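You operate a simulated robot arm through the tools that you are given. There is no shell and no other tool.

You are at the controls of a simulated robot arm. One attempt, no reset.

Task
Set each card bin's dial to its count and mark the empty bin.
Fine: mark it by swinging out its grey flap, which uncovers LOW. Leave the tees in their bins.

It is judged by the outcome, as a careful person would: the job done as asked, and still so three seconds after it is handed in. It fails if anything else is knocked over, pushed out of place, dropped, spilled or broken.

Robot
A 6-joint arm with a two-finger gripper, fixed in place. Base frame: the origin is at the foot of the arm, x ahead of it, y to its left, z up. Units: mm, degrees, N and s.
Its first joint turns from -166.0 to 166.0 degrees. Payload 3.43 kg.
Tool frame: the origin (TCP) lies between the finger pads and is the grasp point; the fingertips stand 20 mm ahead of it; z points along the fingers, y is the line along which they close. Largest opening 190 mm; the body of the gripper starts 248 mm behind the TCP.
Orientation is that of the tool frame in the base frame, as [roll, pitch, yaw] about the fixed x, y, z axes, in that order (R = Rz(yaw) Ry(pitch) Rx(roll)). With the fingers straight down and closing along the base's y, the tool's x points along the base's -x, its y along +y and its z along -z.

Tools
- The arm moves only by the tool step_arm. Its argument "steps" is a list of rows, each a list of 6 numbers: the shift along the tool's x, y, z in mm, then the turn, a rotation vector about the tool's x, y, z in degrees. In form: [[dx, dy, dz, rx, ry, rz], ...]. A call has 1 to 20 rows; each row is the pose to reach, as a shift and turn from the pose commanded when the call began, along the tool's axes at that moment. "grip" is the finger opening in mm, from 0 to 190, set as the call begins (left out, the last holds). A row lasts 0.2 s, in which the tool goes at most 50 mm and 8.6 degrees; a call with a longer step from one row to the next is refused whole, and so is a gripper value outside its range. Where a pose cannot be reached the arm comes as near as it can. A force on the tool above 90 N (or 10 N above the force at the start of the call, whichever is more), or a blocked arm, ends the call early, and 0.2 s more pass. The fingers move at their own pace (about 45 mm/s each) and stop on an object; they squeeze with about 43 N. The grip force told is the motor's: it shows also when the fingers shut on nothing. Time passes only in rows, and 0.2 s behind the last, so rows that repeat a pose let the fingers close. The reply holds the time, the measured pose of the TCP, the force on the tool along the base axes, the opening and the grip force, in the units named above and with some noise, with the torque about the TCP (base axes, N m) and any sound that the robot's microphone picked up.
- Cameras (640 x 400 px; columns grow to the right, rows downward): "scene" is fixed at [50.9, 650.4, 1607.5]; the picture's right is [-0.56, -0.83, 0.00], its down [-0.52, 0.35, -0.78] and it looks along [0.64, -0.43, -0.63] (base axes); focal length 320 px, centre (320, 200). "wrist" rides on the gripper at [70, -8, -288] in the tool frame; the picture's right is [0.12, 0.99, 0.00], its down [-0.96, 0.11, -0.25] and it looks along [-0.25, 0.03, 0.97] (tool axes); focal length 261 px, centre (320, 200). There is no depth. A picture from a camera that has moved, and an enlarged one, comes with that camera's place and axes in the base frame and with its lens.
- capture(camera): a new picture of that camera. No time passes.
- slide_trunk(by): slides the trunk up (or, below 0, down) by that many mm; the arm rides with it, the base frame stays. It gives what a move gives, with no picture.
- enlarge(camera, box): a new picture of the part [left, top, right, bottom] of that camera's present view, enlarged. No time passes.
- sign_off(): hands the job in; it is judged then, once.

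Places have to be worked out from the pictures, the camera data and where the tool is seen. Open the gripper and draw the arm clear of the work before you hand the job in, unless the task says otherwise.

The tools are called after "Request:" as name(argument=value, ...) on one line, values as JSON. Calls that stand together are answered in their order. step_arm: Moves the arm, as the interface text tells. Its arguments: {"type":"object","properties":{"steps":{"type":"array","items":{"type":"array","items":{"type":"number"}}},"grip":{"type":"number"}},"required":["steps"]} The other tools are called the same way: slide_trunk (by) slides the trunk up or down; capture (camera) takes a picture; enlarge (camera, box) takes an enlarged picture of a part of a camera's view; sign_off () hands the job in.

At the start:

```text
t: 0.0
position: [774.3, -175.4, 1122.0]
ee_rot: [180.0, 0.0, -180.0]
ft_force: [0.8, 1.0, 0.3]
ft_torque: [-0.01, 0.0, 0.01]
opening: 190.0
gripper_force: 0.1
trunk travel left (down, up): [-175.0, 65.0]
```

scene: 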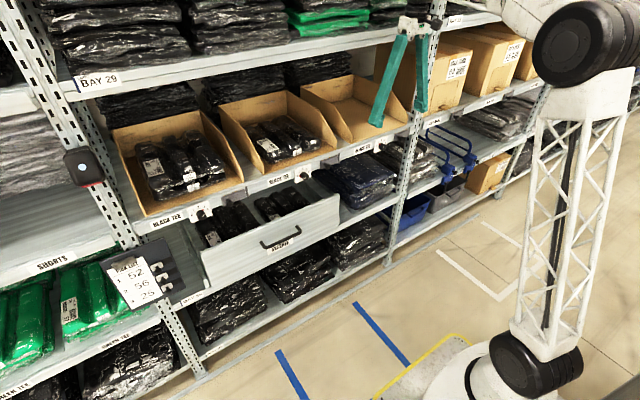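
wrist: 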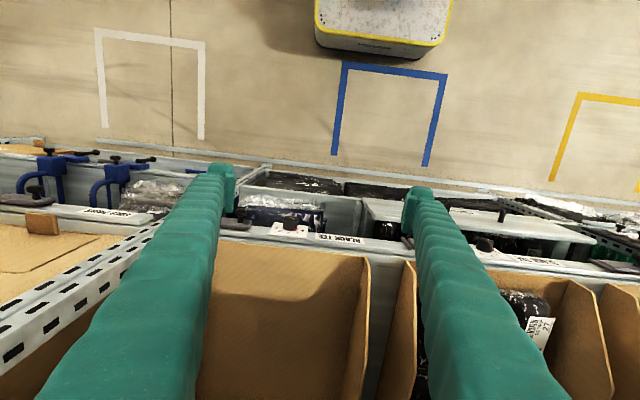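

The scene shows three card bins on a shelf, two with black tees and one empty, with small dials and flaps on the shelf's edge. I'll enlarge those parts first.

Request:
enlarge(camera="scene", box=[100, 90, 260, 240])

Request:
enlarge(camera="scene", box=[230, 80, 430, 200])

Request:
enlarge(camera="scene", box=[80, 200, 240, 320])

Request:
capture(camera="wrist")

```text
2.67 times, centred on (180, 165) of scene
camera zoom: at [50.9, 650.4, 1607.5], right [-0.56, -0.83, 0.0], down [-0.52, 0.35, -0.78], along [0.64, -0.43, -0.63], focal length 854 px, centre (693, 293)
```

zoom: 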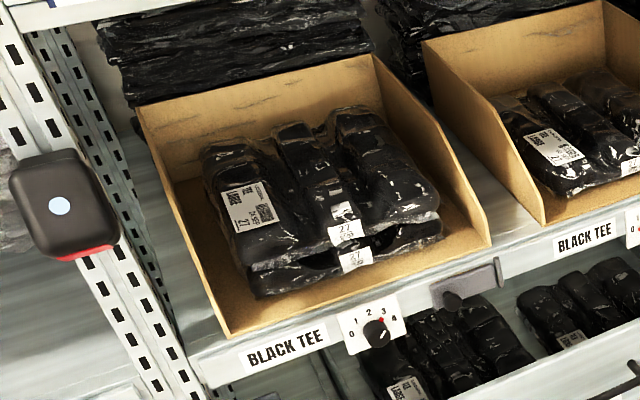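

```text
3.20 times, centred on (330, 140) of scene
camera zoom: at [50.9, 650.4, 1607.5], right [-0.56, -0.83, 0.0], down [-0.52, 0.35, -0.78], along [0.64, -0.43, -0.63], focal length 1024 px, centre (288, 392)
```

zoom: 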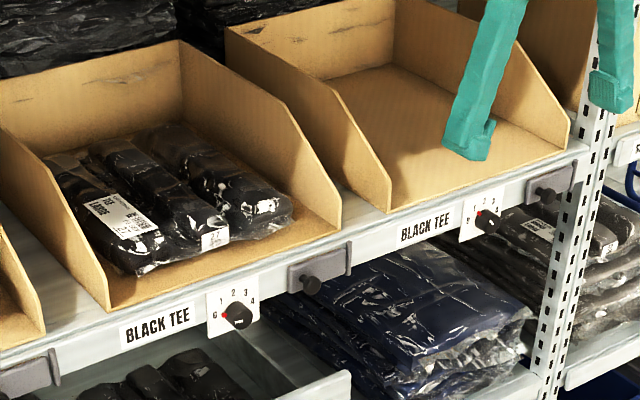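

```text
3.33 times, centred on (160, 260) of scene
camera zoom: at [50.9, 650.4, 1607.5], right [-0.56, -0.83, 0.0], down [-0.52, 0.35, -0.78], along [0.64, -0.43, -0.63], focal length 1067 px, centre (853, 0)
```

zoom: 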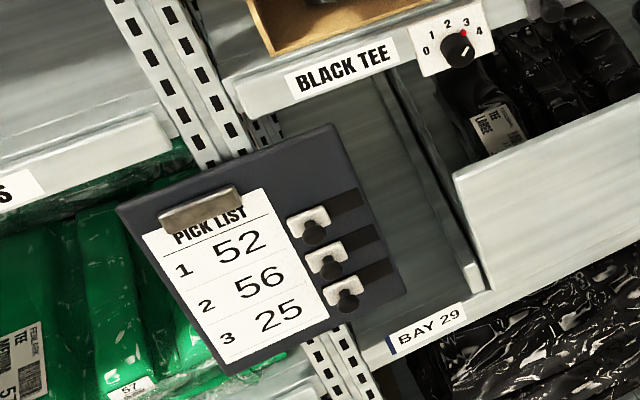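

```text
taken
camera wrist: at [703.8, -183.9, 1410.3], right [-0.12, 0.99, 0.0], down [0.96, 0.11, 0.25], along [0.25, 0.03, -0.97], focal length 261 px, centre (320, 200)
```

wrist: 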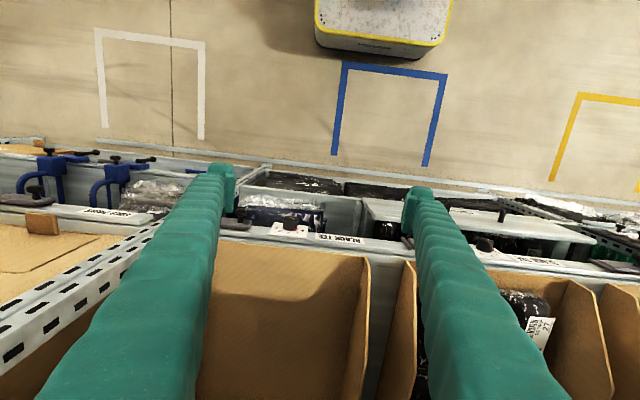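

The dial rail sits at about x 875, z 942, with the dials at y of roughly 544, 166 and -218. I'll back the tool off and tilt it forward so the wrist camera can look into bins 1 and 2.

Request:
step_arm(steps=[[40, 0, 0, 0, -7.5, 0], [80, 0, 0, 0, -15, 0], [120, 20, 0, 0, -22.5, 0], [150, 60, 0, 0, -30, 0], [170, 105, 0, 0, -37.5, 0], [175, 150, 0, 0, -45, 0], [175, 200, 0, 0, -45, 0], [175, 250, 0, 0, -45, 0], [175, 300, 0, 0, -45, 0], [175, 350, 0, 0, -45, 0], [175, 400, 0, 0, -45, 0], [175, 450, 0, 0, -45, 0], [175, 500, 0, 0, -45, 0], [175, 530, 0, 0, -45, 0]])

Request:
capture(camera="wrist")

Request:
capture(camera="scene")

```text
t: 3.0
position: [596.0, 356.9, 1124.8]
ee_rot: [180.0, 45.0, 179.9]
ft_force: [-1.2, 0.9, 0.2]
ft_torque: [-0.14, -0.25, -0.13]
opening: 189.7
gripper_force: 0.2
trunk travel left (down, up): [-175.0, 65.0]
```

```text
taken
camera wrist: at [343.8, 348.4, 1277.7], right [-0.08, 0.99, -0.08], down [0.5, 0.11, 0.86], along [0.86, 0.03, -0.51], focal length 261 px, centre (320, 200)
```

wrist: 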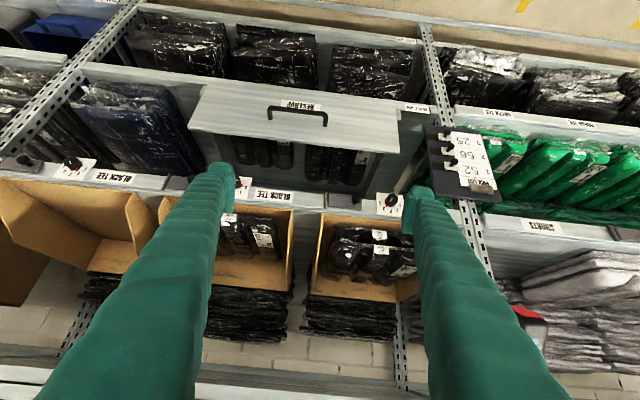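

```text
taken
```

scene: 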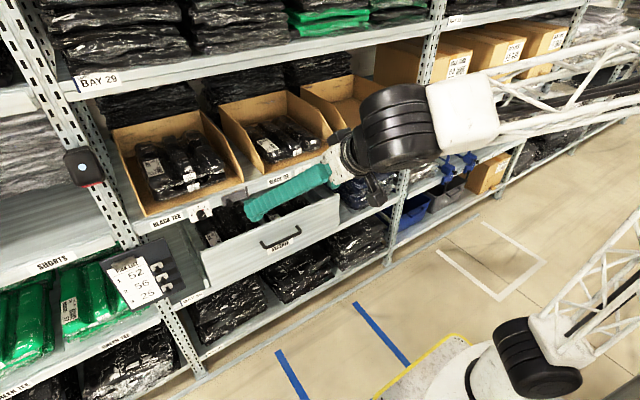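

The upside-down wrist view shows both filled bins and a pulled-out "RESERVE" drawer below them. I'll enlarge the bins and dials.

Request:
enlarge(camera="wrist", box=[300, 170, 440, 310])

Request:
enlarge(camera="wrist", box=[180, 160, 320, 300])

Request:
enlarge(camera="wrist", box=[0, 130, 120, 205])

Request:
enlarge(camera="scene", box=[125, 110, 245, 220])

Request:
enlarge(camera="scene", box=[235, 100, 335, 190])

```text
2.86 times, centred on (370, 240) of wrist
camera zoom: at [343.8, 348.4, 1277.7], right [-0.08, 0.99, -0.08], down [0.5, 0.11, 0.86], along [0.86, 0.03, -0.51], focal length 745 px, centre (177, 86)
```

zoom: 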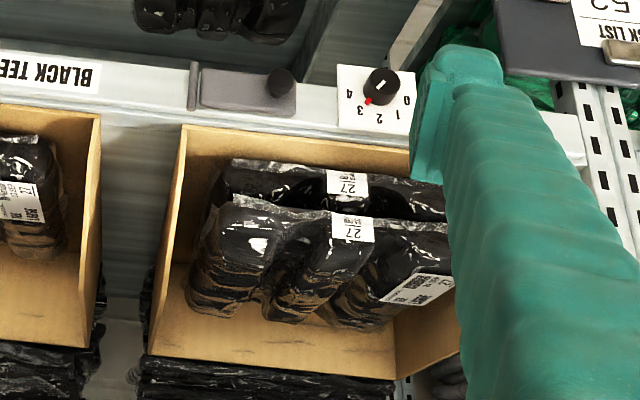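

```text
2.86 times, centred on (250, 230) of wrist
camera zoom: at [343.8, 348.4, 1277.7], right [-0.08, 0.99, -0.08], down [0.5, 0.11, 0.86], along [0.86, 0.03, -0.51], focal length 745 px, centre (520, 114)
```

zoom: 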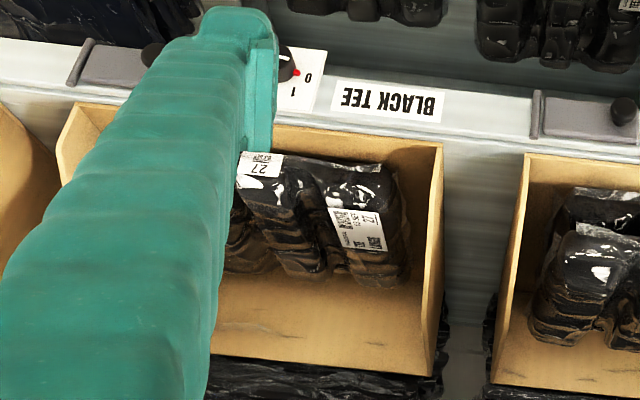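

```text
5.33 times, centred on (60, 168) of wrist
camera zoom: at [343.8, 348.4, 1277.7], right [-0.08, 0.99, -0.08], down [0.5, 0.11, 0.86], along [0.86, 0.03, -0.51], focal length 1390 px, centre (1707, 373)
```

zoom: 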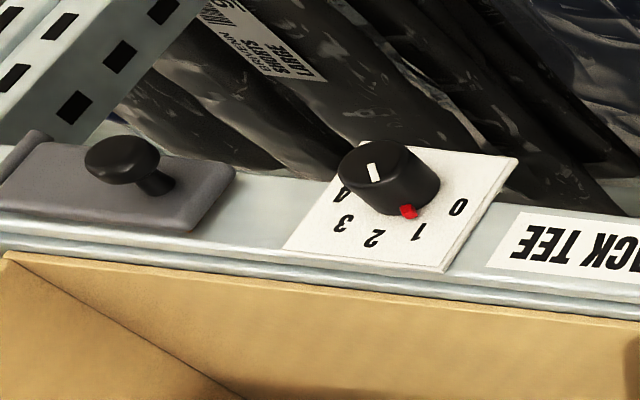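

```text
3.64 times, centred on (185, 165) of scene
camera zoom: at [50.9, 650.4, 1607.5], right [-0.56, -0.83, 0.0], down [-0.52, 0.35, -0.78], along [0.64, -0.43, -0.63], focal length 1164 px, centre (811, 327)
```

zoom: 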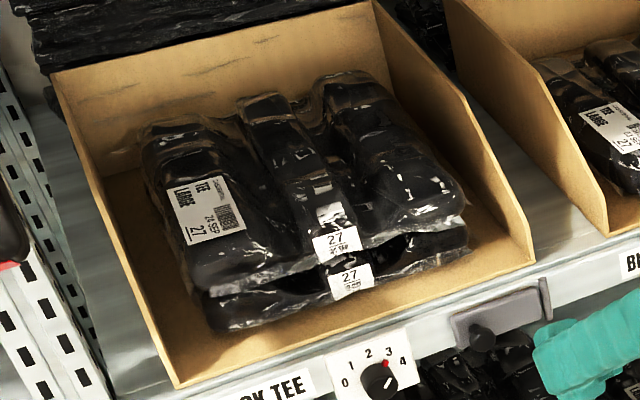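

```text
4.44 times, centred on (285, 145) of scene
camera zoom: at [50.9, 650.4, 1607.5], right [-0.56, -0.83, 0.0], down [-0.52, 0.35, -0.78], along [0.64, -0.43, -0.63], focal length 1423 px, centre (476, 444)
```

zoom: 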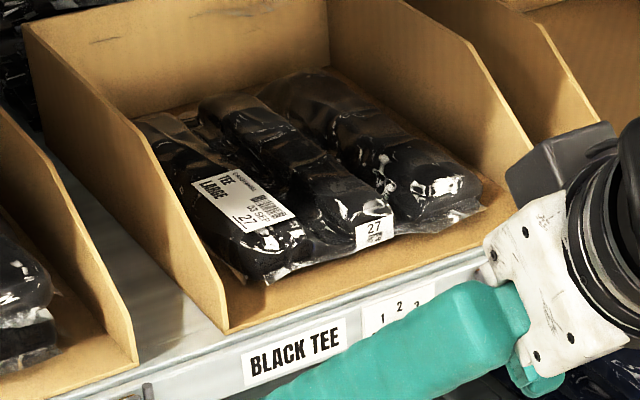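

Bin 1 looks like two stacked packs, each with its own "27" sticker, and bin 2 like a single pack. I'll check the labels more closely, and also whether the shelf right of the post holds any more card bins or dials.

Request:
enlarge(camera="scene", box=[400, 10, 560, 200])

Request:
enlarge(camera="scene", box=[150, 140, 200, 190])

Request:
enlarge(camera="wrist", box=[340, 215, 410, 285])

Request:
enlarge(camera="scene", box=[60, 140, 110, 190])

```text
2.11 times, centred on (480, 105) of scene
camera zoom: at [50.9, 650.4, 1607.5], right [-0.56, -0.83, 0.0], down [-0.52, 0.35, -0.78], along [0.64, -0.43, -0.63], focal length 674 px, centre (-17, 400)
```

zoom: 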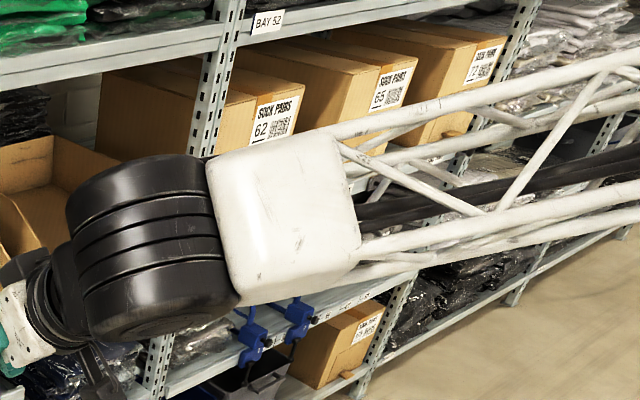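

```text
8.00 times, centred on (175, 165) of scene
camera zoom: at [50.9, 650.4, 1607.5], right [-0.56, -0.83, 0.0], down [-0.52, 0.35, -0.78], along [0.64, -0.43, -0.63], focal length 2561 px, centre (1480, 480)
```

zoom: 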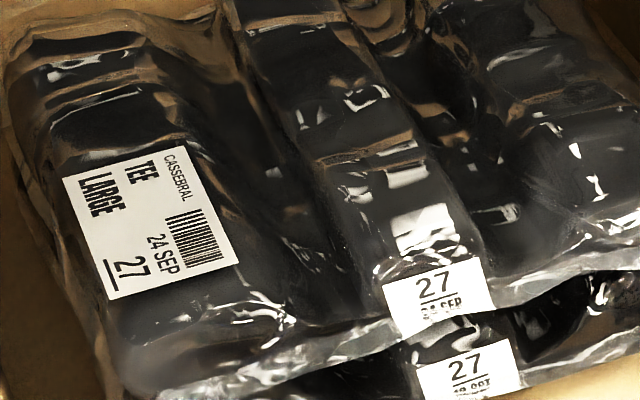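

```text
5.71 times, centred on (375, 250) of wrist
camera zoom: at [343.8, 348.4, 1277.7], right [-0.08, 0.99, -0.08], down [0.5, 0.11, 0.86], along [0.86, 0.03, -0.51], focal length 1489 px, centre (6, -86)
```

zoom: 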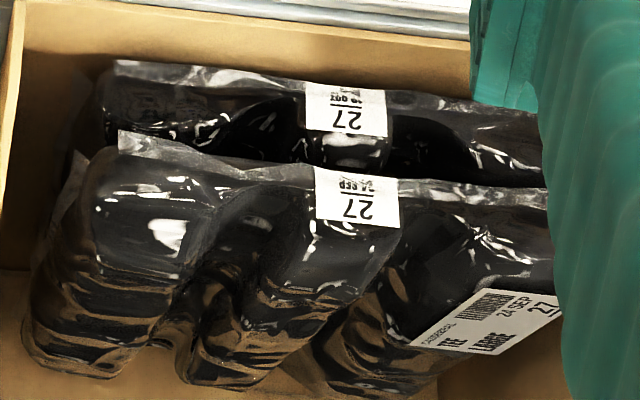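

```text
8.00 times, centred on (85, 165) of scene
camera zoom: at [50.9, 650.4, 1607.5], right [-0.56, -0.83, 0.0], down [-0.52, 0.35, -0.78], along [0.64, -0.43, -0.63], focal length 2561 px, centre (2200, 480)
```

zoom: 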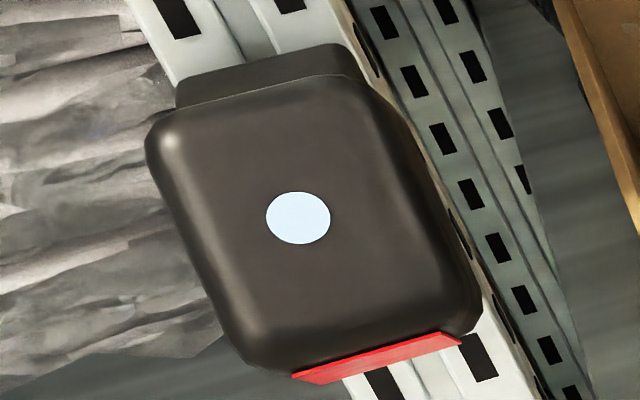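

The two packs in bin 1 carry different dates, so the counts are bin 1 = 2, bin 2 = 1 and bin 3 = 0. The dials now read about 3, 0 and 1. I'll roll the gripper 180° about its axis so the camera rides above it and sees the dials upright.

Request:
step_arm(steps=[[0, 0, 0, 0, 0, 8.5], [0, 0, 0, 0, 0, 17], [0, 0, 0, 0, 0, 25.5], [0, 0, 0, 0, 0, 34], [0, 0, 0, 0, 0, 42.5], [0, 0, 0, 0, 0, 51], [0, 0, 0, 0, 0, 59.5], [0, 0, 0, 0, 0, 68], [0, 0, 0, 0, 0, 76.5], [0, 0, 0, 0, 0, 85], [0, 0, 0, 0, 0, 90]])

```text
t: 5.4
position: [598.3, 354.4, 1122.7]
ee_rot: [135.0, -0.1, 90.0]
ft_force: [0.3, 0.3, 0.4]
ft_torque: [-0.01, -0.01, 0.02]
opening: 189.9
gripper_force: 0.1
trunk travel left (down, up): [-175.0, 65.0]
```

The first half of the roll went cleanly, so I'll finish it.

Request:
step_arm(steps=[[0, 0, 0, 0, 0, 8.5], [0, 0, 0, 0, 0, 17], [0, 0, 0, 0, 0, 25.5], [0, 0, 0, 0, 0, 34], [0, 0, 0, 0, 0, 42.5], [0, 0, 0, 0, 0, 51], [0, 0, 0, 0, 0, 59.5], [0, 0, 0, 0, 0, 68], [0, 0, 0, 0, 0, 76.5], [0, 0, 0, 0, 0, 85], [0, 0, 0, 0, 0, 90]])

Request:
capture(camera="wrist")

Request:
capture(camera="scene")

```text
t: 7.8
position: [665.0, 161.8, 1075.7]
ee_rot: [-170.6, -46.0, 5.8]
ft_force: [-0.5, -0.4, 0.3]
ft_torque: [-0.01, -0.01, -0.01]
opening: 190.0
gripper_force: 0.1
out of reach, approached as far as the arm can: row 2, 3, 4, 5, 6, 7, 8, 9, 10, 11
trunk travel left (down, up): [-175.0, 65.0]
```

```text
taken
camera wrist: at [513.5, 107.8, 1325.2], right [0.3, -0.95, -0.03], down [-0.81, -0.24, -0.54], along [0.51, 0.18, -0.84], focal length 261 px, centre (320, 200)
```

wrist: 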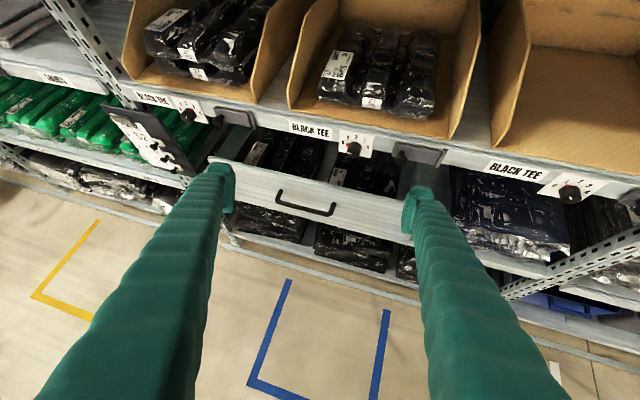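

```text
taken
```

scene: 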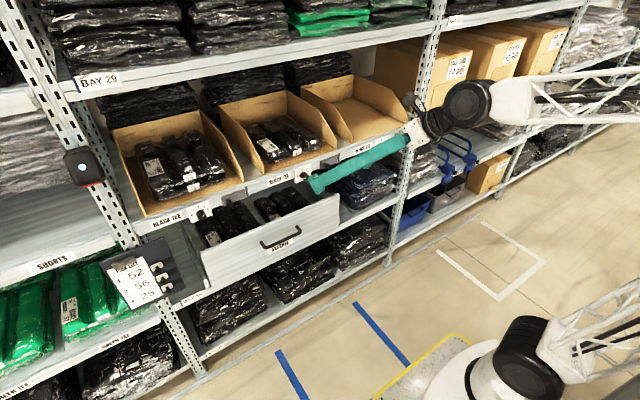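

The arm fell short of that pose, a joint limit on the left side, and has stopped near (665, 162, 1076) with the camera above. The view is upright, so I'll enlarge the dials, the pick-list board and the bins.

Request:
enlarge(camera="wrist", box=[90, 70, 250, 190])

Request:
enlarge(camera="wrist", box=[270, 20, 450, 180])

Request:
enlarge(camera="wrist", box=[480, 120, 640, 240])

Request:
enlarge(camera="wrist", box=[310, 110, 400, 180])

```text
3.33 times, centred on (170, 130) of wrist
camera zoom: at [513.5, 107.8, 1325.2], right [0.3, -0.95, -0.03], down [-0.81, -0.24, -0.54], along [0.51, 0.18, -0.84], focal length 869 px, centre (820, 433)
```

zoom: 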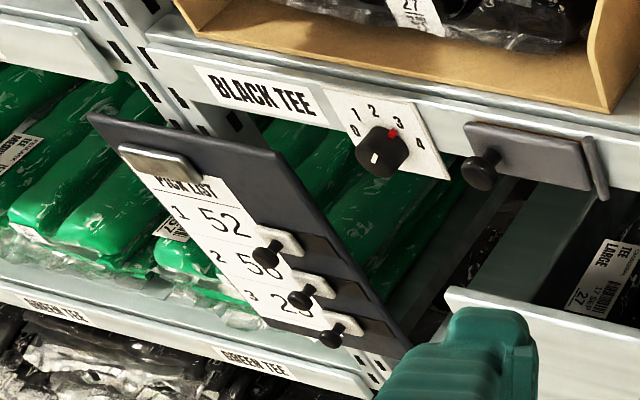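

```text
2.50 times, centred on (360, 100) of wrist
camera zoom: at [513.5, 107.8, 1325.2], right [0.3, -0.95, -0.03], down [-0.81, -0.24, -0.54], along [0.51, 0.18, -0.84], focal length 652 px, centre (220, 450)
```

zoom: 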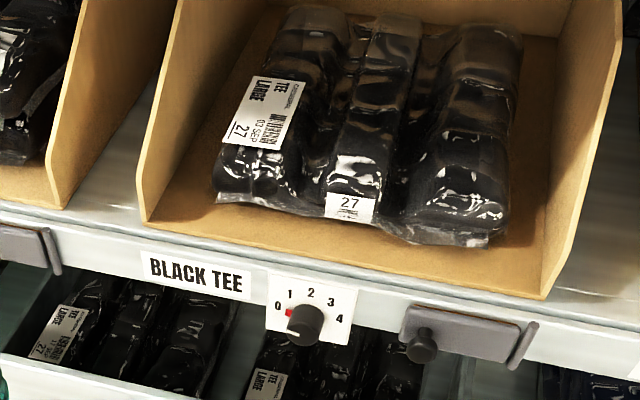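

```text
3.33 times, centred on (560, 180) of wrist
camera zoom: at [513.5, 107.8, 1325.2], right [0.3, -0.95, -0.03], down [-0.81, -0.24, -0.54], along [0.51, 0.18, -0.84], focal length 869 px, centre (-480, 267)
```

zoom: 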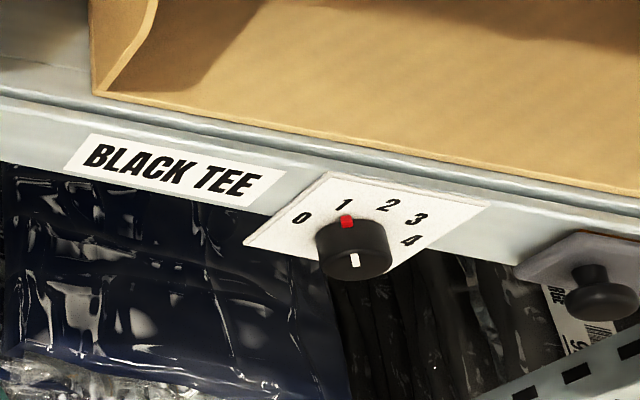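

```text
5.71 times, centred on (355, 145) of wrist
camera zoom: at [513.5, 107.8, 1325.2], right [0.3, -0.95, -0.03], down [-0.81, -0.24, -0.54], along [0.51, 0.18, -0.84], focal length 1489 px, centre (120, 514)
```

zoom: 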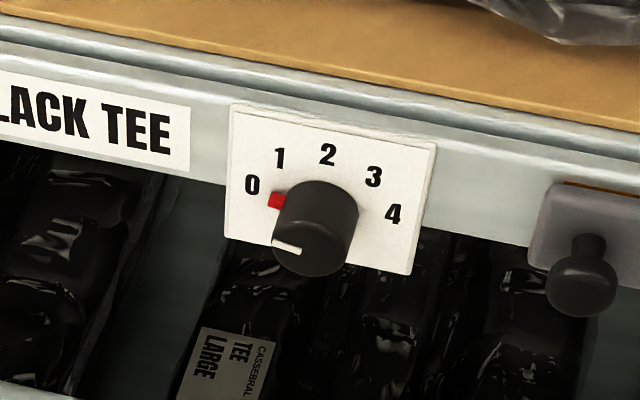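

The rail face comes out near x 895, z 935, and each flap has a mushroom knob on its left and a vertical hinge on its right. Now I'll level the tool toward the shelf from here and see whether the camera-up pose is reachable.

Request:
step_arm(steps=[[0, 0, -10, 0, 7.5, 0], [0, 0, -20, 0, 15, 0], [0, 0, -30, 0, 22.5, 0], [0, 0, -40, 0, 30, 0], [0, 0, -50, 0, 37.5, 0], [0, 0, -60, 0, 45, 0]])

Request:
capture(camera="wrist")

```text
t: 9.2
position: [668.7, 166.3, 1225.2]
ee_rot: [-90.7, -83.7, -77.2]
ft_force: [-0.9, -0.6, -0.4]
ft_torque: [0.01, 0.02, 0.01]
opening: 190.0
gripper_force: 0.1
out of reach, approached as far as the arm can: row 4, 5, 6
trunk travel left (down, up): [-175.0, 65.0]
```

```text
taken
camera wrist: at [388.0, 107.1, 1296.4], right [0.21, -0.98, 0.01], down [-0.24, -0.06, -0.97], along [0.95, 0.2, -0.25], focal length 261 px, centre (320, 200)
```

wrist: 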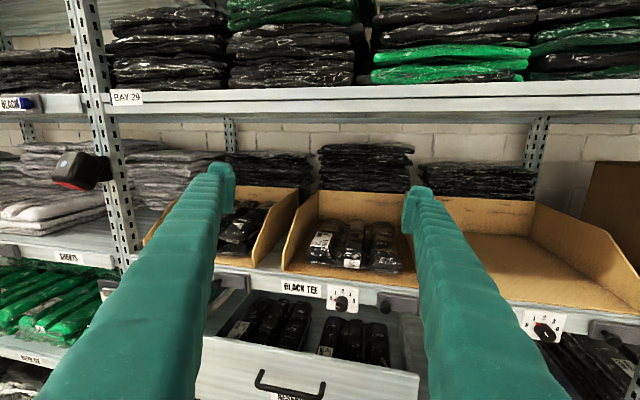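

The view confirms bin 3 is empty. I'm probably too close to the base for a level tool, so I'll send a zero move to see what pose the controller now treats as commanded.

Request:
step_arm(steps=[[0, 0, 0, 0, 0, 0]])

Request:
enlarge(camera="wrist", box=[270, 260, 410, 330])

Request:
enlarge(camera="wrist", box=[500, 280, 640, 360])

```text
t: 9.6
position: [670.0, 167.1, 1225.0]
ee_rot: [-91.5, -83.7, -76.4]
ft_force: [-0.4, 0.2, -0.2]
ft_torque: [0.0, -0.04, -0.02]
opening: 189.8
gripper_force: 0.0
trunk travel left (down, up): [-175.0, 65.0]
```

```text
4.57 times, centred on (340, 295) of wrist
camera zoom: at [388.5, 107.3, 1296.3], right [0.21, -0.98, 0.01], down [-0.24, -0.06, -0.97], along [0.95, 0.2, -0.25], focal length 1192 px, centre (229, -234)
```

zoom: 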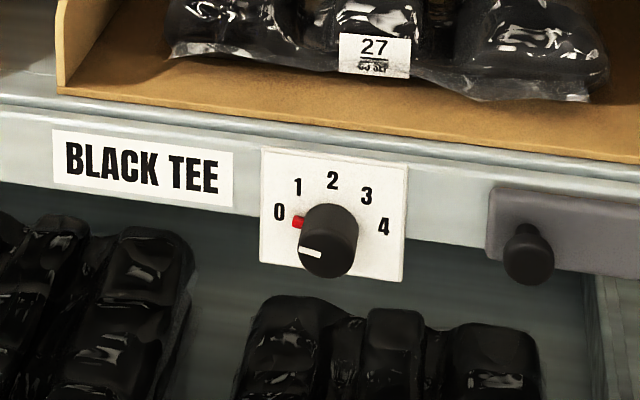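

```text
4.57 times, centred on (570, 320) of wrist
camera zoom: at [388.5, 107.3, 1296.3], right [0.21, -0.98, 0.01], down [-0.24, -0.06, -0.97], along [0.95, 0.2, -0.25], focal length 1192 px, centre (-823, -349)
```

zoom: 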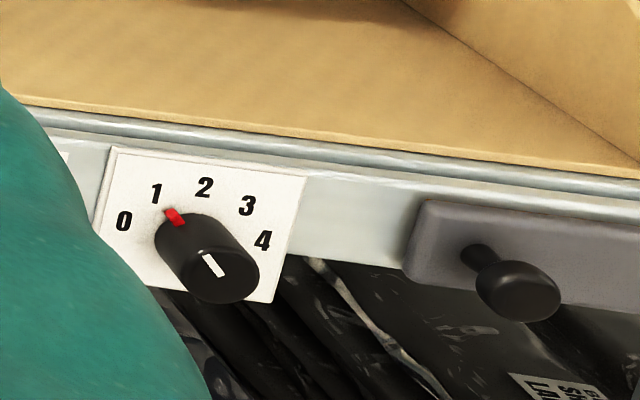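

The baseline resets to the clamped pose, so relative moves are still sound. The tool is level but yawed about 12° and rolled 6°, so I'll square it to the shelf and bring it in front of dial 2 at about (750, 160, 1000).

Request:
step_arm(steps=[[-5, 5, 40, -4, 0.3, -2.1], [-30, 15, 77, -8, 0.55, -4.2], [-70, 25, 77, -12.1, 0.84, -6.27], [-110, 35, 77, -12.1, 0.84, -6.27], [-150, 48, 77, -12.1, 0.84, -6.27], [-190, 48, 77, -12.1, 0.84, -6.27], [-221, 48, 77, -12.1, 0.84, -6.27], [-221, 48, 77, -12.1, 0.84, -6.27]])

Request:
capture(camera="wrist")

```text
t: 11.4
position: [817.6, 199.7, 1079.9]
ee_rot: [-15.3, -88.5, -164.6]
ft_force: [0.8, -0.4, -0.3]
ft_torque: [-0.01, -0.03, -0.01]
opening: 189.9
gripper_force: 0.1
out of reach, approached as far as the arm can: row 3, 4, 5, 6, 7, 8
trunk travel left (down, up): [-175.0, 65.0]
```

```text
taken
camera wrist: at [528.6, 205.7, 1143.3], right [0.0, -0.99, 0.11], down [-0.22, -0.11, -0.97], along [0.97, -0.02, -0.22], focal length 261 px, centre (320, 200)
```

wrist: 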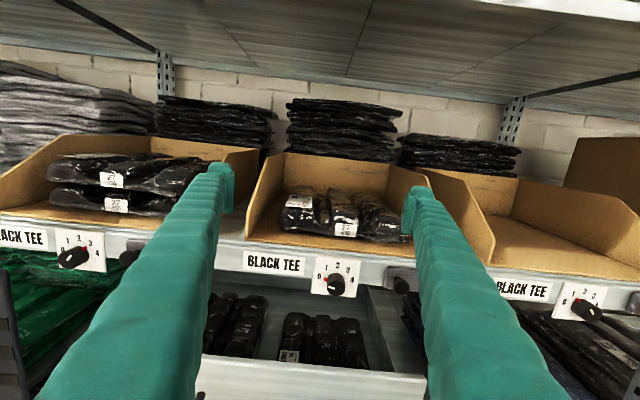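

In the camera-up pose the arm stops at (818, 200, 1080), probably limited by the wrist bend when reaching low. Lowering the trunk carries the whole arm down with the same joints, and the fingertips would still be short of the knobs.

Request:
slide_trunk(by=-130)

Request:
capture(camera="wrist")

Request:
capture(camera="scene")

```text
t: 13.0
position: [817.7, 198.4, 950.8]
ee_rot: [-15.1, -88.5, -164.7]
ft_force: [0.3, 0.2, 0.1]
ft_torque: [-0.03, -0.02, 0.02]
opening: 189.8
gripper_force: 0.0
trunk travel left (down, up): [-45.0, 195.0]
```

```text
taken
camera wrist: at [528.5, 205.6, 1013.6], right [0.0, -0.99, 0.11], down [-0.22, -0.11, -0.97], along [0.97, -0.02, -0.22], focal length 261 px, centre (320, 200)
```

wrist: 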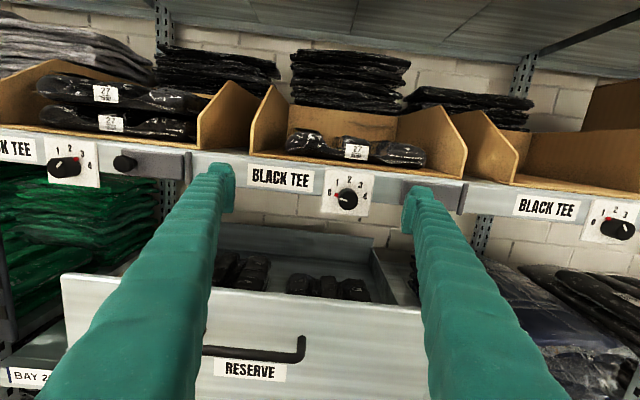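

```text
taken
```

scene: 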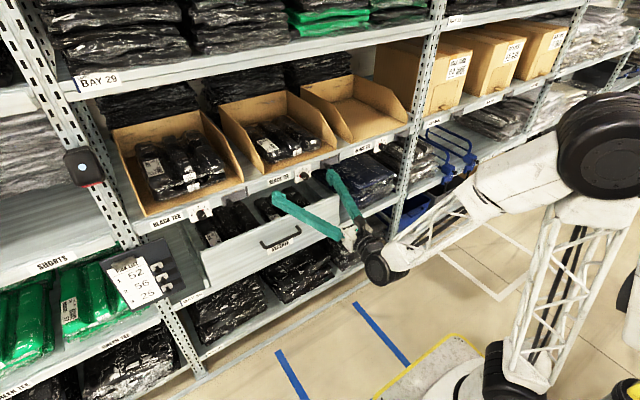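

Now the wrist camera has a good frontal view of the dials, with dial 2 between the open fingers. I'll enlarge the dials to measure them.

Request:
enlarge(camera="wrist", box=[300, 155, 400, 230])

Request:
enlarge(camera="wrist", box=[20, 120, 220, 220])

Request:
enlarge(camera="wrist", box=[380, 160, 640, 280])

```text
5.33 times, centred on (350, 192) of wrist
camera zoom: at [528.5, 205.6, 1013.6], right [0.0, -0.99, 0.11], down [-0.22, -0.11, -0.97], along [0.97, -0.02, -0.22], focal length 1390 px, centre (160, 240)
```

zoom: 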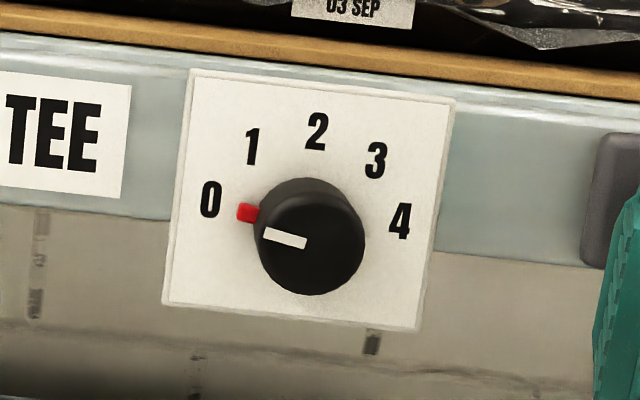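

```text
3.20 times, centred on (120, 170) of wrist
camera zoom: at [528.5, 205.6, 1013.6], right [0.0, -0.99, 0.11], down [-0.22, -0.11, -0.97], along [0.97, -0.02, -0.22], focal length 834 px, centre (960, 296)
```

zoom: 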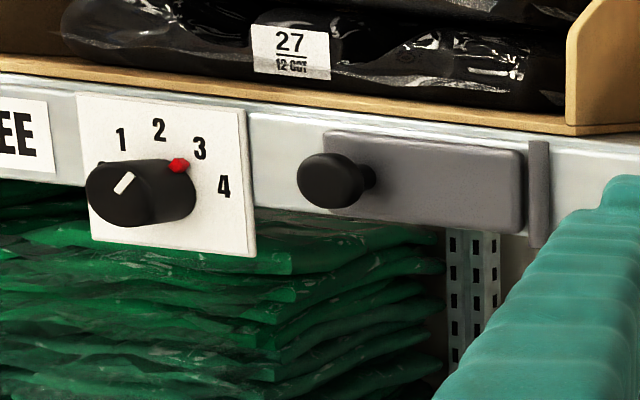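

```text
2.46 times, centred on (510, 220) of wrist
camera zoom: at [528.5, 205.6, 1013.6], right [0.0, -0.99, 0.11], down [-0.22, -0.11, -0.97], along [0.97, -0.02, -0.22], focal length 642 px, centre (-148, 151)
```

zoom: 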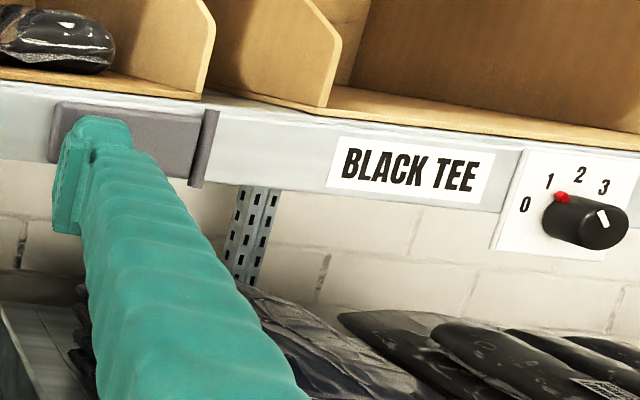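

I place knob 2's axis at about y 162, z 942, with its face near x 858 and its plate near x 877. The scale steps are 40° and the pointer is at 0. I'll narrow the fingers to 60 mm and line up in front of the knob, still short of it.

Request:
step_arm(steps=[[0, 0, 0, 0, 0, 0], [0, 0, 0, 0, 0, 0], [-2, 10, 0, 0, -0.5, 0], [-5, 20, 2, 0, -1, 0], [-8, 30, 4, 0, -1.4, 0], [-8.7, 36.4, 7, 0, -1.4, 0], [-8.7, 36.4, 7, 0, -1.4, 0], [-8.7, 36.4, 7, 0, -1.4, 0]], grip=60)

Request:
capture(camera="wrist")

Request:
enlarge(camera="wrist", box=[250, 150, 390, 240])

```text
t: 14.8
position: [829.6, 164.5, 945.7]
ee_rot: [-111.0, -89.6, -68.9]
ft_force: [-0.3, -0.4, 0.6]
ft_torque: [0.02, -0.01, 0.0]
opening: 60.0
gripper_force: 0.1
out of reach, approached as far as the arm can: row 4, 5, 6, 7, 8
trunk travel left (down, up): [-45.0, 195.0]
```

```text
taken
camera wrist: at [542.5, 171.7, 1016.9], right [0.0, -0.99, 0.11], down [-0.25, -0.11, -0.96], along [0.97, -0.03, -0.25], focal length 261 px, centre (320, 200)
```

wrist: 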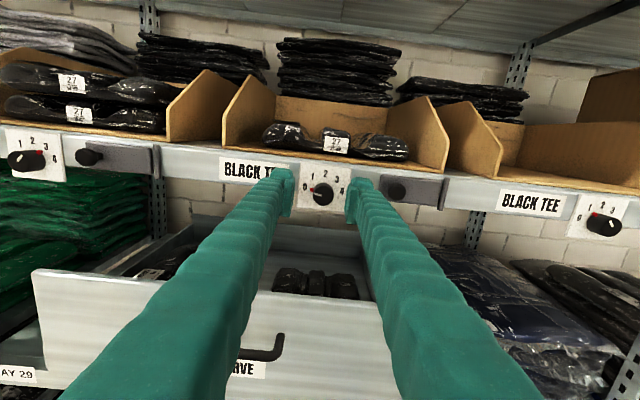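

```text
4.44 times, centred on (320, 195) of wrist
camera zoom: at [542.5, 171.7, 1016.9], right [0.0, -0.99, 0.11], down [-0.25, -0.11, -0.96], along [0.97, -0.03, -0.25], focal length 1158 px, centre (320, 222)
```

zoom: 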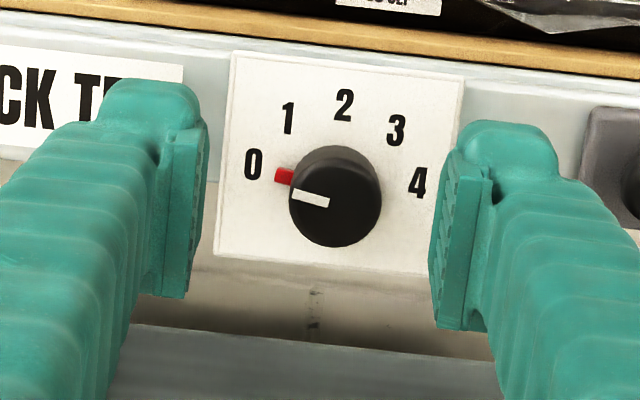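

The knob sits about 5 mm right of and 5 mm below the tool axis, and the reach limit is close. I'll lower the trunk 40 mm more, which brings the arm further inside its reach once it moves back up.

Request:
slide_trunk(by=-40)

Request:
step_arm(steps=[[12, 2, 0, 0, 0, 0], [24, 4, 0, 0, 0, 0], [34, 5, 0, 0, 0, 0], [34, 5, 0, 0, 0, 0]])

Request:
enlarge(camera="wrist", box=[250, 150, 390, 240])

```text
t: 15.6
position: [830.5, 164.8, 905.7]
ee_rot: [-110.6, -89.6, -69.1]
ft_force: [-0.5, 0.7, -0.8]
ft_torque: [0.01, 0.01, 0.01]
opening: 60.0
gripper_force: 0.1
trunk travel left (down, up): [-5.0, 235.0]
```

```text
t: 16.6
position: [830.8, 159.0, 939.5]
ee_rot: [-111.7, -89.7, -68.2]
ft_force: [1.0, -0.5, 0.3]
ft_torque: [-0.02, 0.02, -0.01]
opening: 59.9
gripper_force: 0.0
trunk travel left (down, up): [-5.0, 235.0]
```

```text
4.44 times, centred on (320, 195) of wrist
camera zoom: at [543.1, 165.9, 1010.4], right [0.0, -0.99, 0.11], down [-0.25, -0.11, -0.96], along [0.97, -0.03, -0.25], focal length 1158 px, centre (320, 222)
```

zoom: 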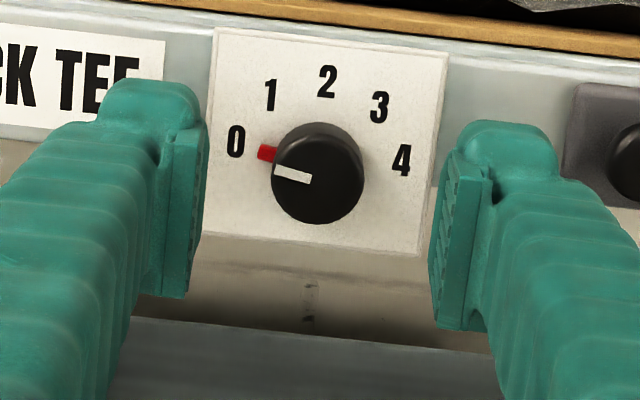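

The knob is centred between the fingers. I'll pre-roll -20°, advance so the tips overlap the knob by about 9 mm, and then close.

Request:
step_arm(steps=[[0, 0, 0, 0, 0, -7], [0, 0, 0, 0, 0, -14], [0, 0, 0, 0, 0, -20], [0, 0, 6, 0, 0, -20], [0, 0, 11, 0, 0, -20], [0, 0, 16, 0, 0, -20], [0, 0, 16, 0, 0, -20]])

Request:
enlarge(camera="wrist", box=[250, 130, 390, 220])

```text
t: 18.2
position: [846.4, 159.4, 938.8]
ee_rot: [90.4, -70.4, 89.8]
ft_force: [-0.5, 0.6, -0.2]
ft_torque: [-0.02, -0.03, 0.0]
opening: 59.8
gripper_force: 0.0
trunk travel left (down, up): [-5.0, 235.0]
```

```text
4.44 times, centred on (320, 175) of wrist
camera zoom: at [558.3, 189.3, 1003.4], right [0.0, -0.9, 0.45], down [-0.25, -0.43, -0.87], along [0.97, -0.11, -0.22], focal length 1158 px, centre (320, 311)
```

zoom: 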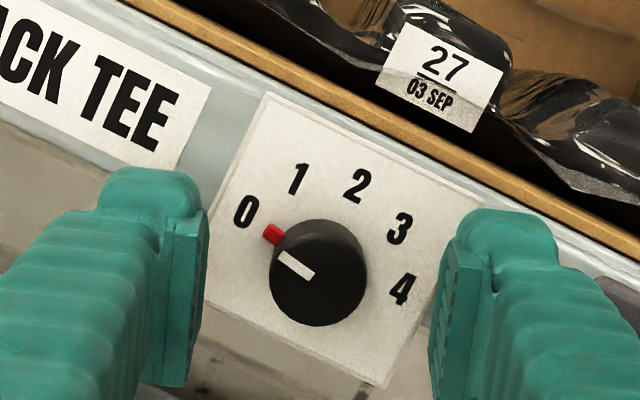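

The tips now stand beside the knob with the pip clear, so I'll close on it.

Request:
step_arm(steps=[[0, 0, 0, 0, 0, 0], [0, 0, 0, 0, 0, 0], [0, 0, 0, 0, 0, 0], [0, 0, 0, 0, 0, 0], [0, 0, 0, 0, 0, 0]], grip=10)

Request:
enlarge(camera="wrist", box=[250, 130, 390, 220])

```text
t: 19.4
position: [845.1, 159.5, 940.5]
ee_rot: [90.5, -70.4, 89.8]
ft_force: [-33.9, -0.3, -3.7]
ft_torque: [0.0, 0.03, 0.04]
opening: 8.7
gripper_force: 0.1
trunk travel left (down, up): [-5.0, 235.0]
```

```text
4.44 times, centred on (320, 175) of wrist
camera zoom: at [556.9, 189.6, 1003.5], right [0.0, -0.9, 0.45], down [-0.25, -0.43, -0.87], along [0.97, -0.11, -0.22], focal length 1158 px, centre (320, 311)
```

zoom: 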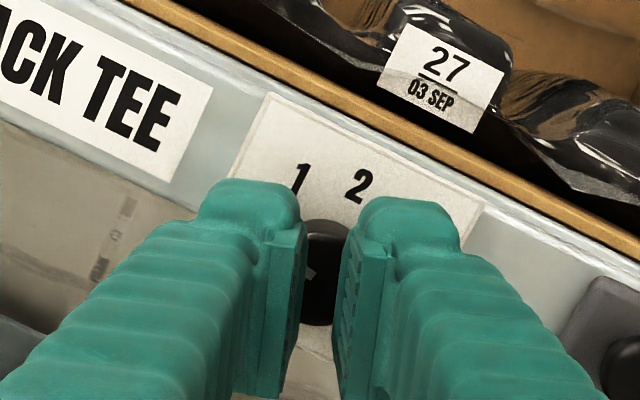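

The opening fell to 8.7 mm with 34 N along x, so the tips slipped in front of the knob face. The face must be nearer x 866 than I thought, so I'll back off and reopen.

Request:
step_arm(steps=[[0, 0, -8, 0, 0, 0], [0, 0, -12, 0, 0, 0]])

Request:
step_arm(steps=[[0, 0, 0, 0, 0, 0], [0, 0, 0, 0, 0, 0], [0, 0, 0, 0, 0, 0], [0, 0, 0, 0, 0, 0]], grip=60)

Request:
enlarge(camera="wrist", box=[250, 130, 390, 220])

```text
t: 20.0
position: [835.2, 160.3, 940.4]
ee_rot: [90.4, -70.4, 89.9]
ft_force: [0.3, 0.2, 0.6]
ft_torque: [-0.01, 0.0, -0.02]
opening: 10.1
gripper_force: 0.1
trunk travel left (down, up): [-5.0, 235.0]
```

```text
t: 21.0
position: [834.1, 159.2, 938.9]
ee_rot: [90.5, -70.4, 89.7]
ft_force: [0.8, -1.2, -0.1]
ft_torque: [0.02, -0.02, 0.0]
opening: 60.0
gripper_force: 0.0
trunk travel left (down, up): [-5.0, 235.0]
```

```text
4.44 times, centred on (320, 175) of wrist
camera zoom: at [546.9, 190.3, 1003.2], right [0.0, -0.9, 0.45], down [-0.25, -0.43, -0.87], along [0.97, -0.11, -0.22], focal length 1158 px, centre (320, 311)
```

zoom: 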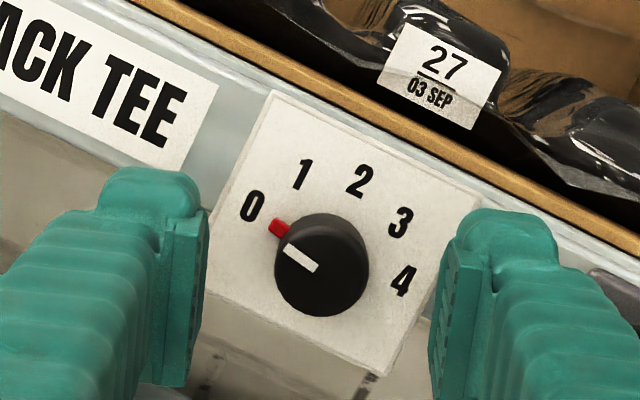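

The dial is unchanged and still centred. I'll advance 21 mm, putting the tips at about x 875, and grip again.

Request:
step_arm(steps=[[0, 0, 8, 0, 0, 0], [0, 0, 15, 0, 0, 0], [0, 0, 21, 0, 0, 0], [0, 0, 21, 0, 0, 0]])

Request:
step_arm(steps=[[0, 0, 0, 0, 0, 0], [0, 0, 0, 0, 0, 0], [0, 0, 0, 0, 0, 0], [0, 0, 0, 0, 0, 0], [0, 0, 0, 0, 0, 0]], grip=15)

Request:
enlarge(camera="wrist", box=[250, 110, 390, 200])

```text
t: 22.0
position: [855.6, 159.3, 939.3]
ee_rot: [90.3, -70.5, 89.8]
ft_force: [0.2, 0.2, 0.4]
ft_torque: [-0.01, -0.03, 0.03]
opening: 60.0
gripper_force: 0.1
trunk travel left (down, up): [-5.0, 235.0]
```

```text
t: 23.0
position: [849.0, 158.9, 938.8]
ee_rot: [90.6, -70.3, 89.8]
ft_force: [-114.8, -0.1, 4.7]
ft_torque: [0.03, -0.46, -0.68]
opening: 15.6
gripper_force: 0.9
trunk travel left (down, up): [-5.0, 235.0]
stopped in row 4: the force on the tool passed its limit at 102 N (the readings are from after the stop); the commanded pose is now the measured one
```

```text
4.44 times, centred on (320, 155) of wrist
camera zoom: at [560.2, 189.5, 1003.5], right [0.01, -0.89, 0.45], down [-0.25, -0.43, -0.87], along [0.97, -0.11, -0.22], focal length 1158 px, centre (320, 400)
```

zoom: 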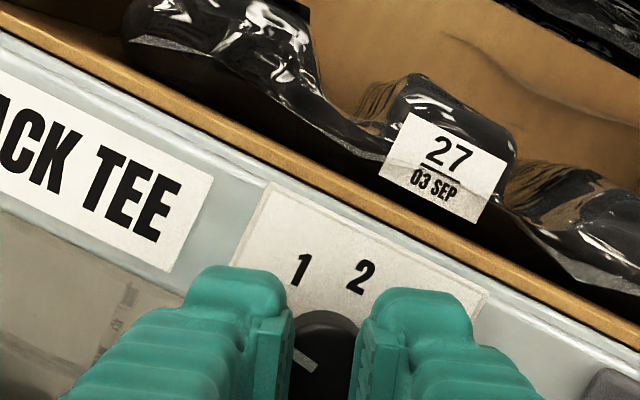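

It slipped again with 115 N, so a deeper bite is needed. I'll back off, reopen and check that the dial is still seated.

Request:
step_arm(steps=[[0, 0, -8, 0, 0, 0], [0, 0, -18, 0, 0, 0]])

Request:
step_arm(steps=[[0, 0, 0, 0, 0, 0], [0, 0, 0, 0, 0, 0], [0, 0, 0, 0, 0, 0], [0, 0, 0, 0, 0, 0]], grip=60)

Request:
enlarge(camera="wrist", box=[250, 130, 390, 220])

Request:
enlarge(camera="scene", box=[270, 140, 370, 240])

```text
t: 23.6
position: [836.6, 159.6, 936.5]
ee_rot: [91.1, -70.4, 89.2]
ft_force: [0.9, 0.5, -0.2]
ft_torque: [0.01, 0.0, -0.07]
opening: 15.1
gripper_force: 0.1
trunk travel left (down, up): [-5.0, 235.0]
```

```text
t: 24.6
position: [834.9, 157.9, 935.6]
ee_rot: [91.0, -70.3, 89.2]
ft_force: [-0.3, -0.2, 0.4]
ft_torque: [-0.03, -0.04, -0.01]
opening: 60.0
gripper_force: 0.1
trunk travel left (down, up): [-5.0, 235.0]
```

```text
4.44 times, centred on (320, 175) of wrist
camera zoom: at [547.9, 189.2, 1001.5], right [0.0, -0.89, 0.45], down [-0.25, -0.43, -0.87], along [0.97, -0.11, -0.23], focal length 1158 px, centre (320, 311)
```

zoom: 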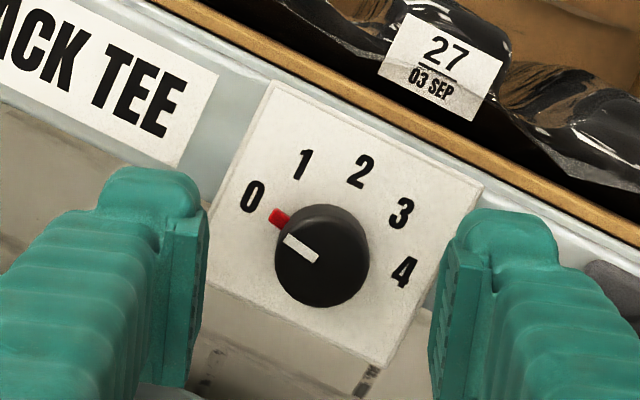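

```text
4.00 times, centred on (320, 190) of scene
camera zoom: at [50.9, 650.4, 1607.5], right [-0.56, -0.83, 0.0], down [-0.52, 0.35, -0.78], along [0.64, -0.43, -0.63], focal length 1280 px, centre (320, 240)
```

zoom: 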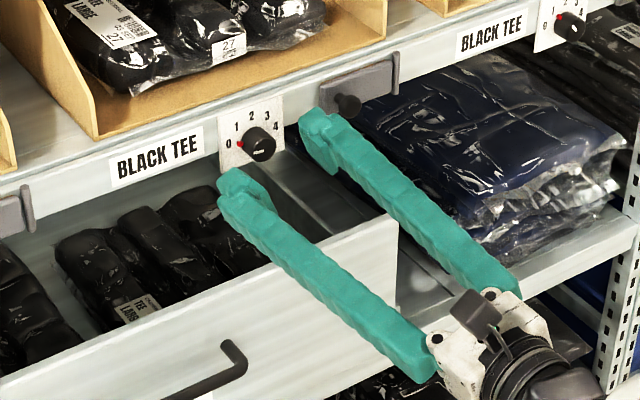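

The dial is undamaged and still reads 0. I'll recentre slightly and advance in small steps to TCP x of about 862, watching the force for contact with the plate.

Request:
step_arm(steps=[[2.3, 0.5, 8, 0, 0, 0], [2.3, 0.5, 15, 0, 0, 0], [2.3, 0.5, 20, 0, 0, 0], [2.3, 0.5, 23, 0, 0, 0], [2.3, 0.5, 25, 0, 0, 0], [2.3, 0.5, 27, 0, 0, 0]])

Request:
enlarge(camera="wrist", box=[250, 110, 390, 200])

Request:
enlarge(camera="scene", box=[270, 140, 350, 220])

```text
t: 26.0
position: [862.7, 159.3, 939.7]
ee_rot: [90.9, -70.4, 89.2]
ft_force: [0.7, -0.9, -0.4]
ft_torque: [-0.01, 0.01, -0.05]
opening: 60.1
gripper_force: 0.1
trunk travel left (down, up): [-5.0, 235.0]
```

```text
4.44 times, centred on (320, 155) of wrist
camera zoom: at [575.3, 189.2, 1004.9], right [0.01, -0.9, 0.45], down [-0.25, -0.43, -0.87], along [0.97, -0.11, -0.23], focal length 1158 px, centre (320, 400)
```

zoom: 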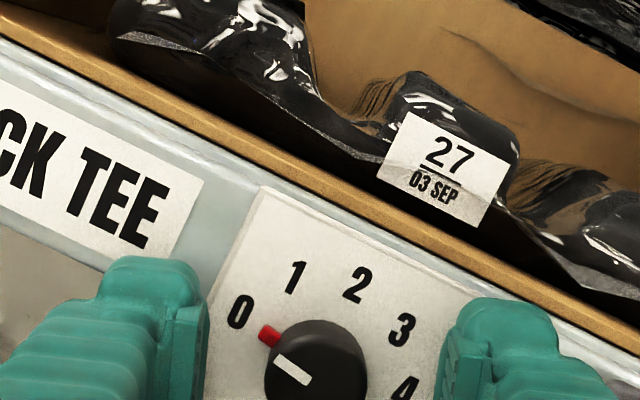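

```text
5.00 times, centred on (310, 180) of scene
camera zoom: at [50.9, 650.4, 1607.5], right [-0.56, -0.83, 0.0], down [-0.52, 0.35, -0.78], along [0.64, -0.43, -0.63], focal length 1601 px, centre (370, 300)
```

zoom: 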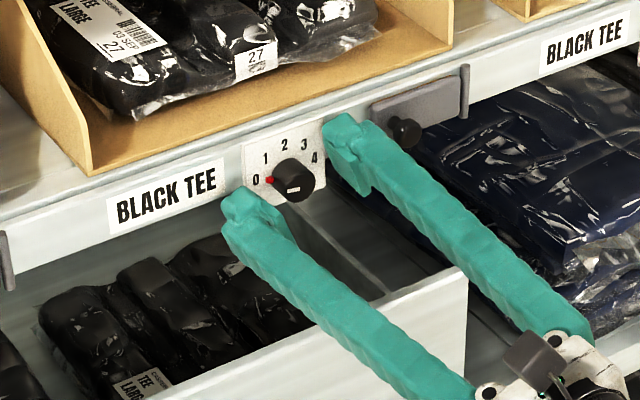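

There is no contact at TCP x 862.7, so the tips are now well over the knob. I'll close here.

Request:
step_arm(steps=[[0, 0, 0, 0, 0, 0], [0, 0, 0, 0, 0, 0], [0, 0, 0, 0, 0, 0]], grip=20)

Request:
enlarge(camera="wrist", box=[250, 110, 390, 200])

Request:
enlarge(camera="scene", box=[270, 140, 350, 220])

```text
t: 26.8
position: [863.3, 160.0, 940.1]
ee_rot: [91.0, -70.3, 89.2]
ft_force: [2.8, 5.5, -2.7]
ft_torque: [-0.03, 0.02, 0.05]
opening: 26.2
gripper_force: 31.8
trunk travel left (down, up): [-5.0, 235.0]
```

```text
4.44 times, centred on (320, 155) of wrist
camera zoom: at [575.3, 189.9, 1004.8], right [0.01, -0.89, 0.45], down [-0.25, -0.43, -0.87], along [0.97, -0.11, -0.23], focal length 1158 px, centre (320, 400)
```

zoom: 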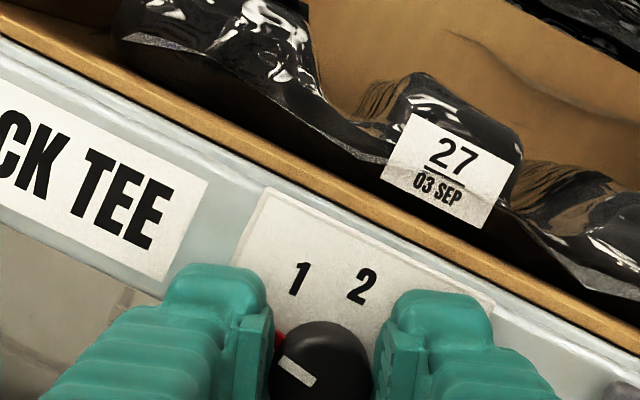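

```text
5.00 times, centred on (310, 180) of scene
camera zoom: at [50.9, 650.4, 1607.5], right [-0.56, -0.83, 0.0], down [-0.52, 0.35, -0.78], along [0.64, -0.43, -0.63], focal length 1601 px, centre (370, 300)
```

zoom: 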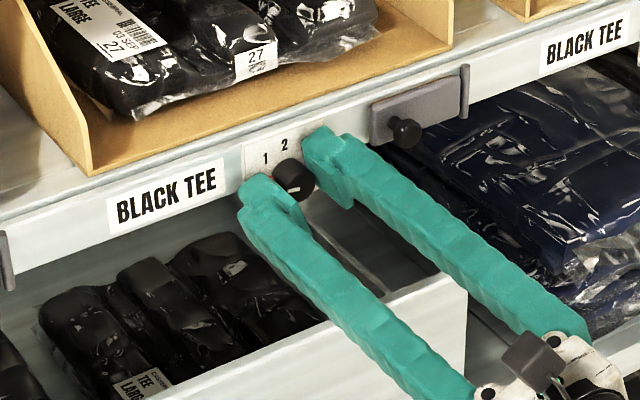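

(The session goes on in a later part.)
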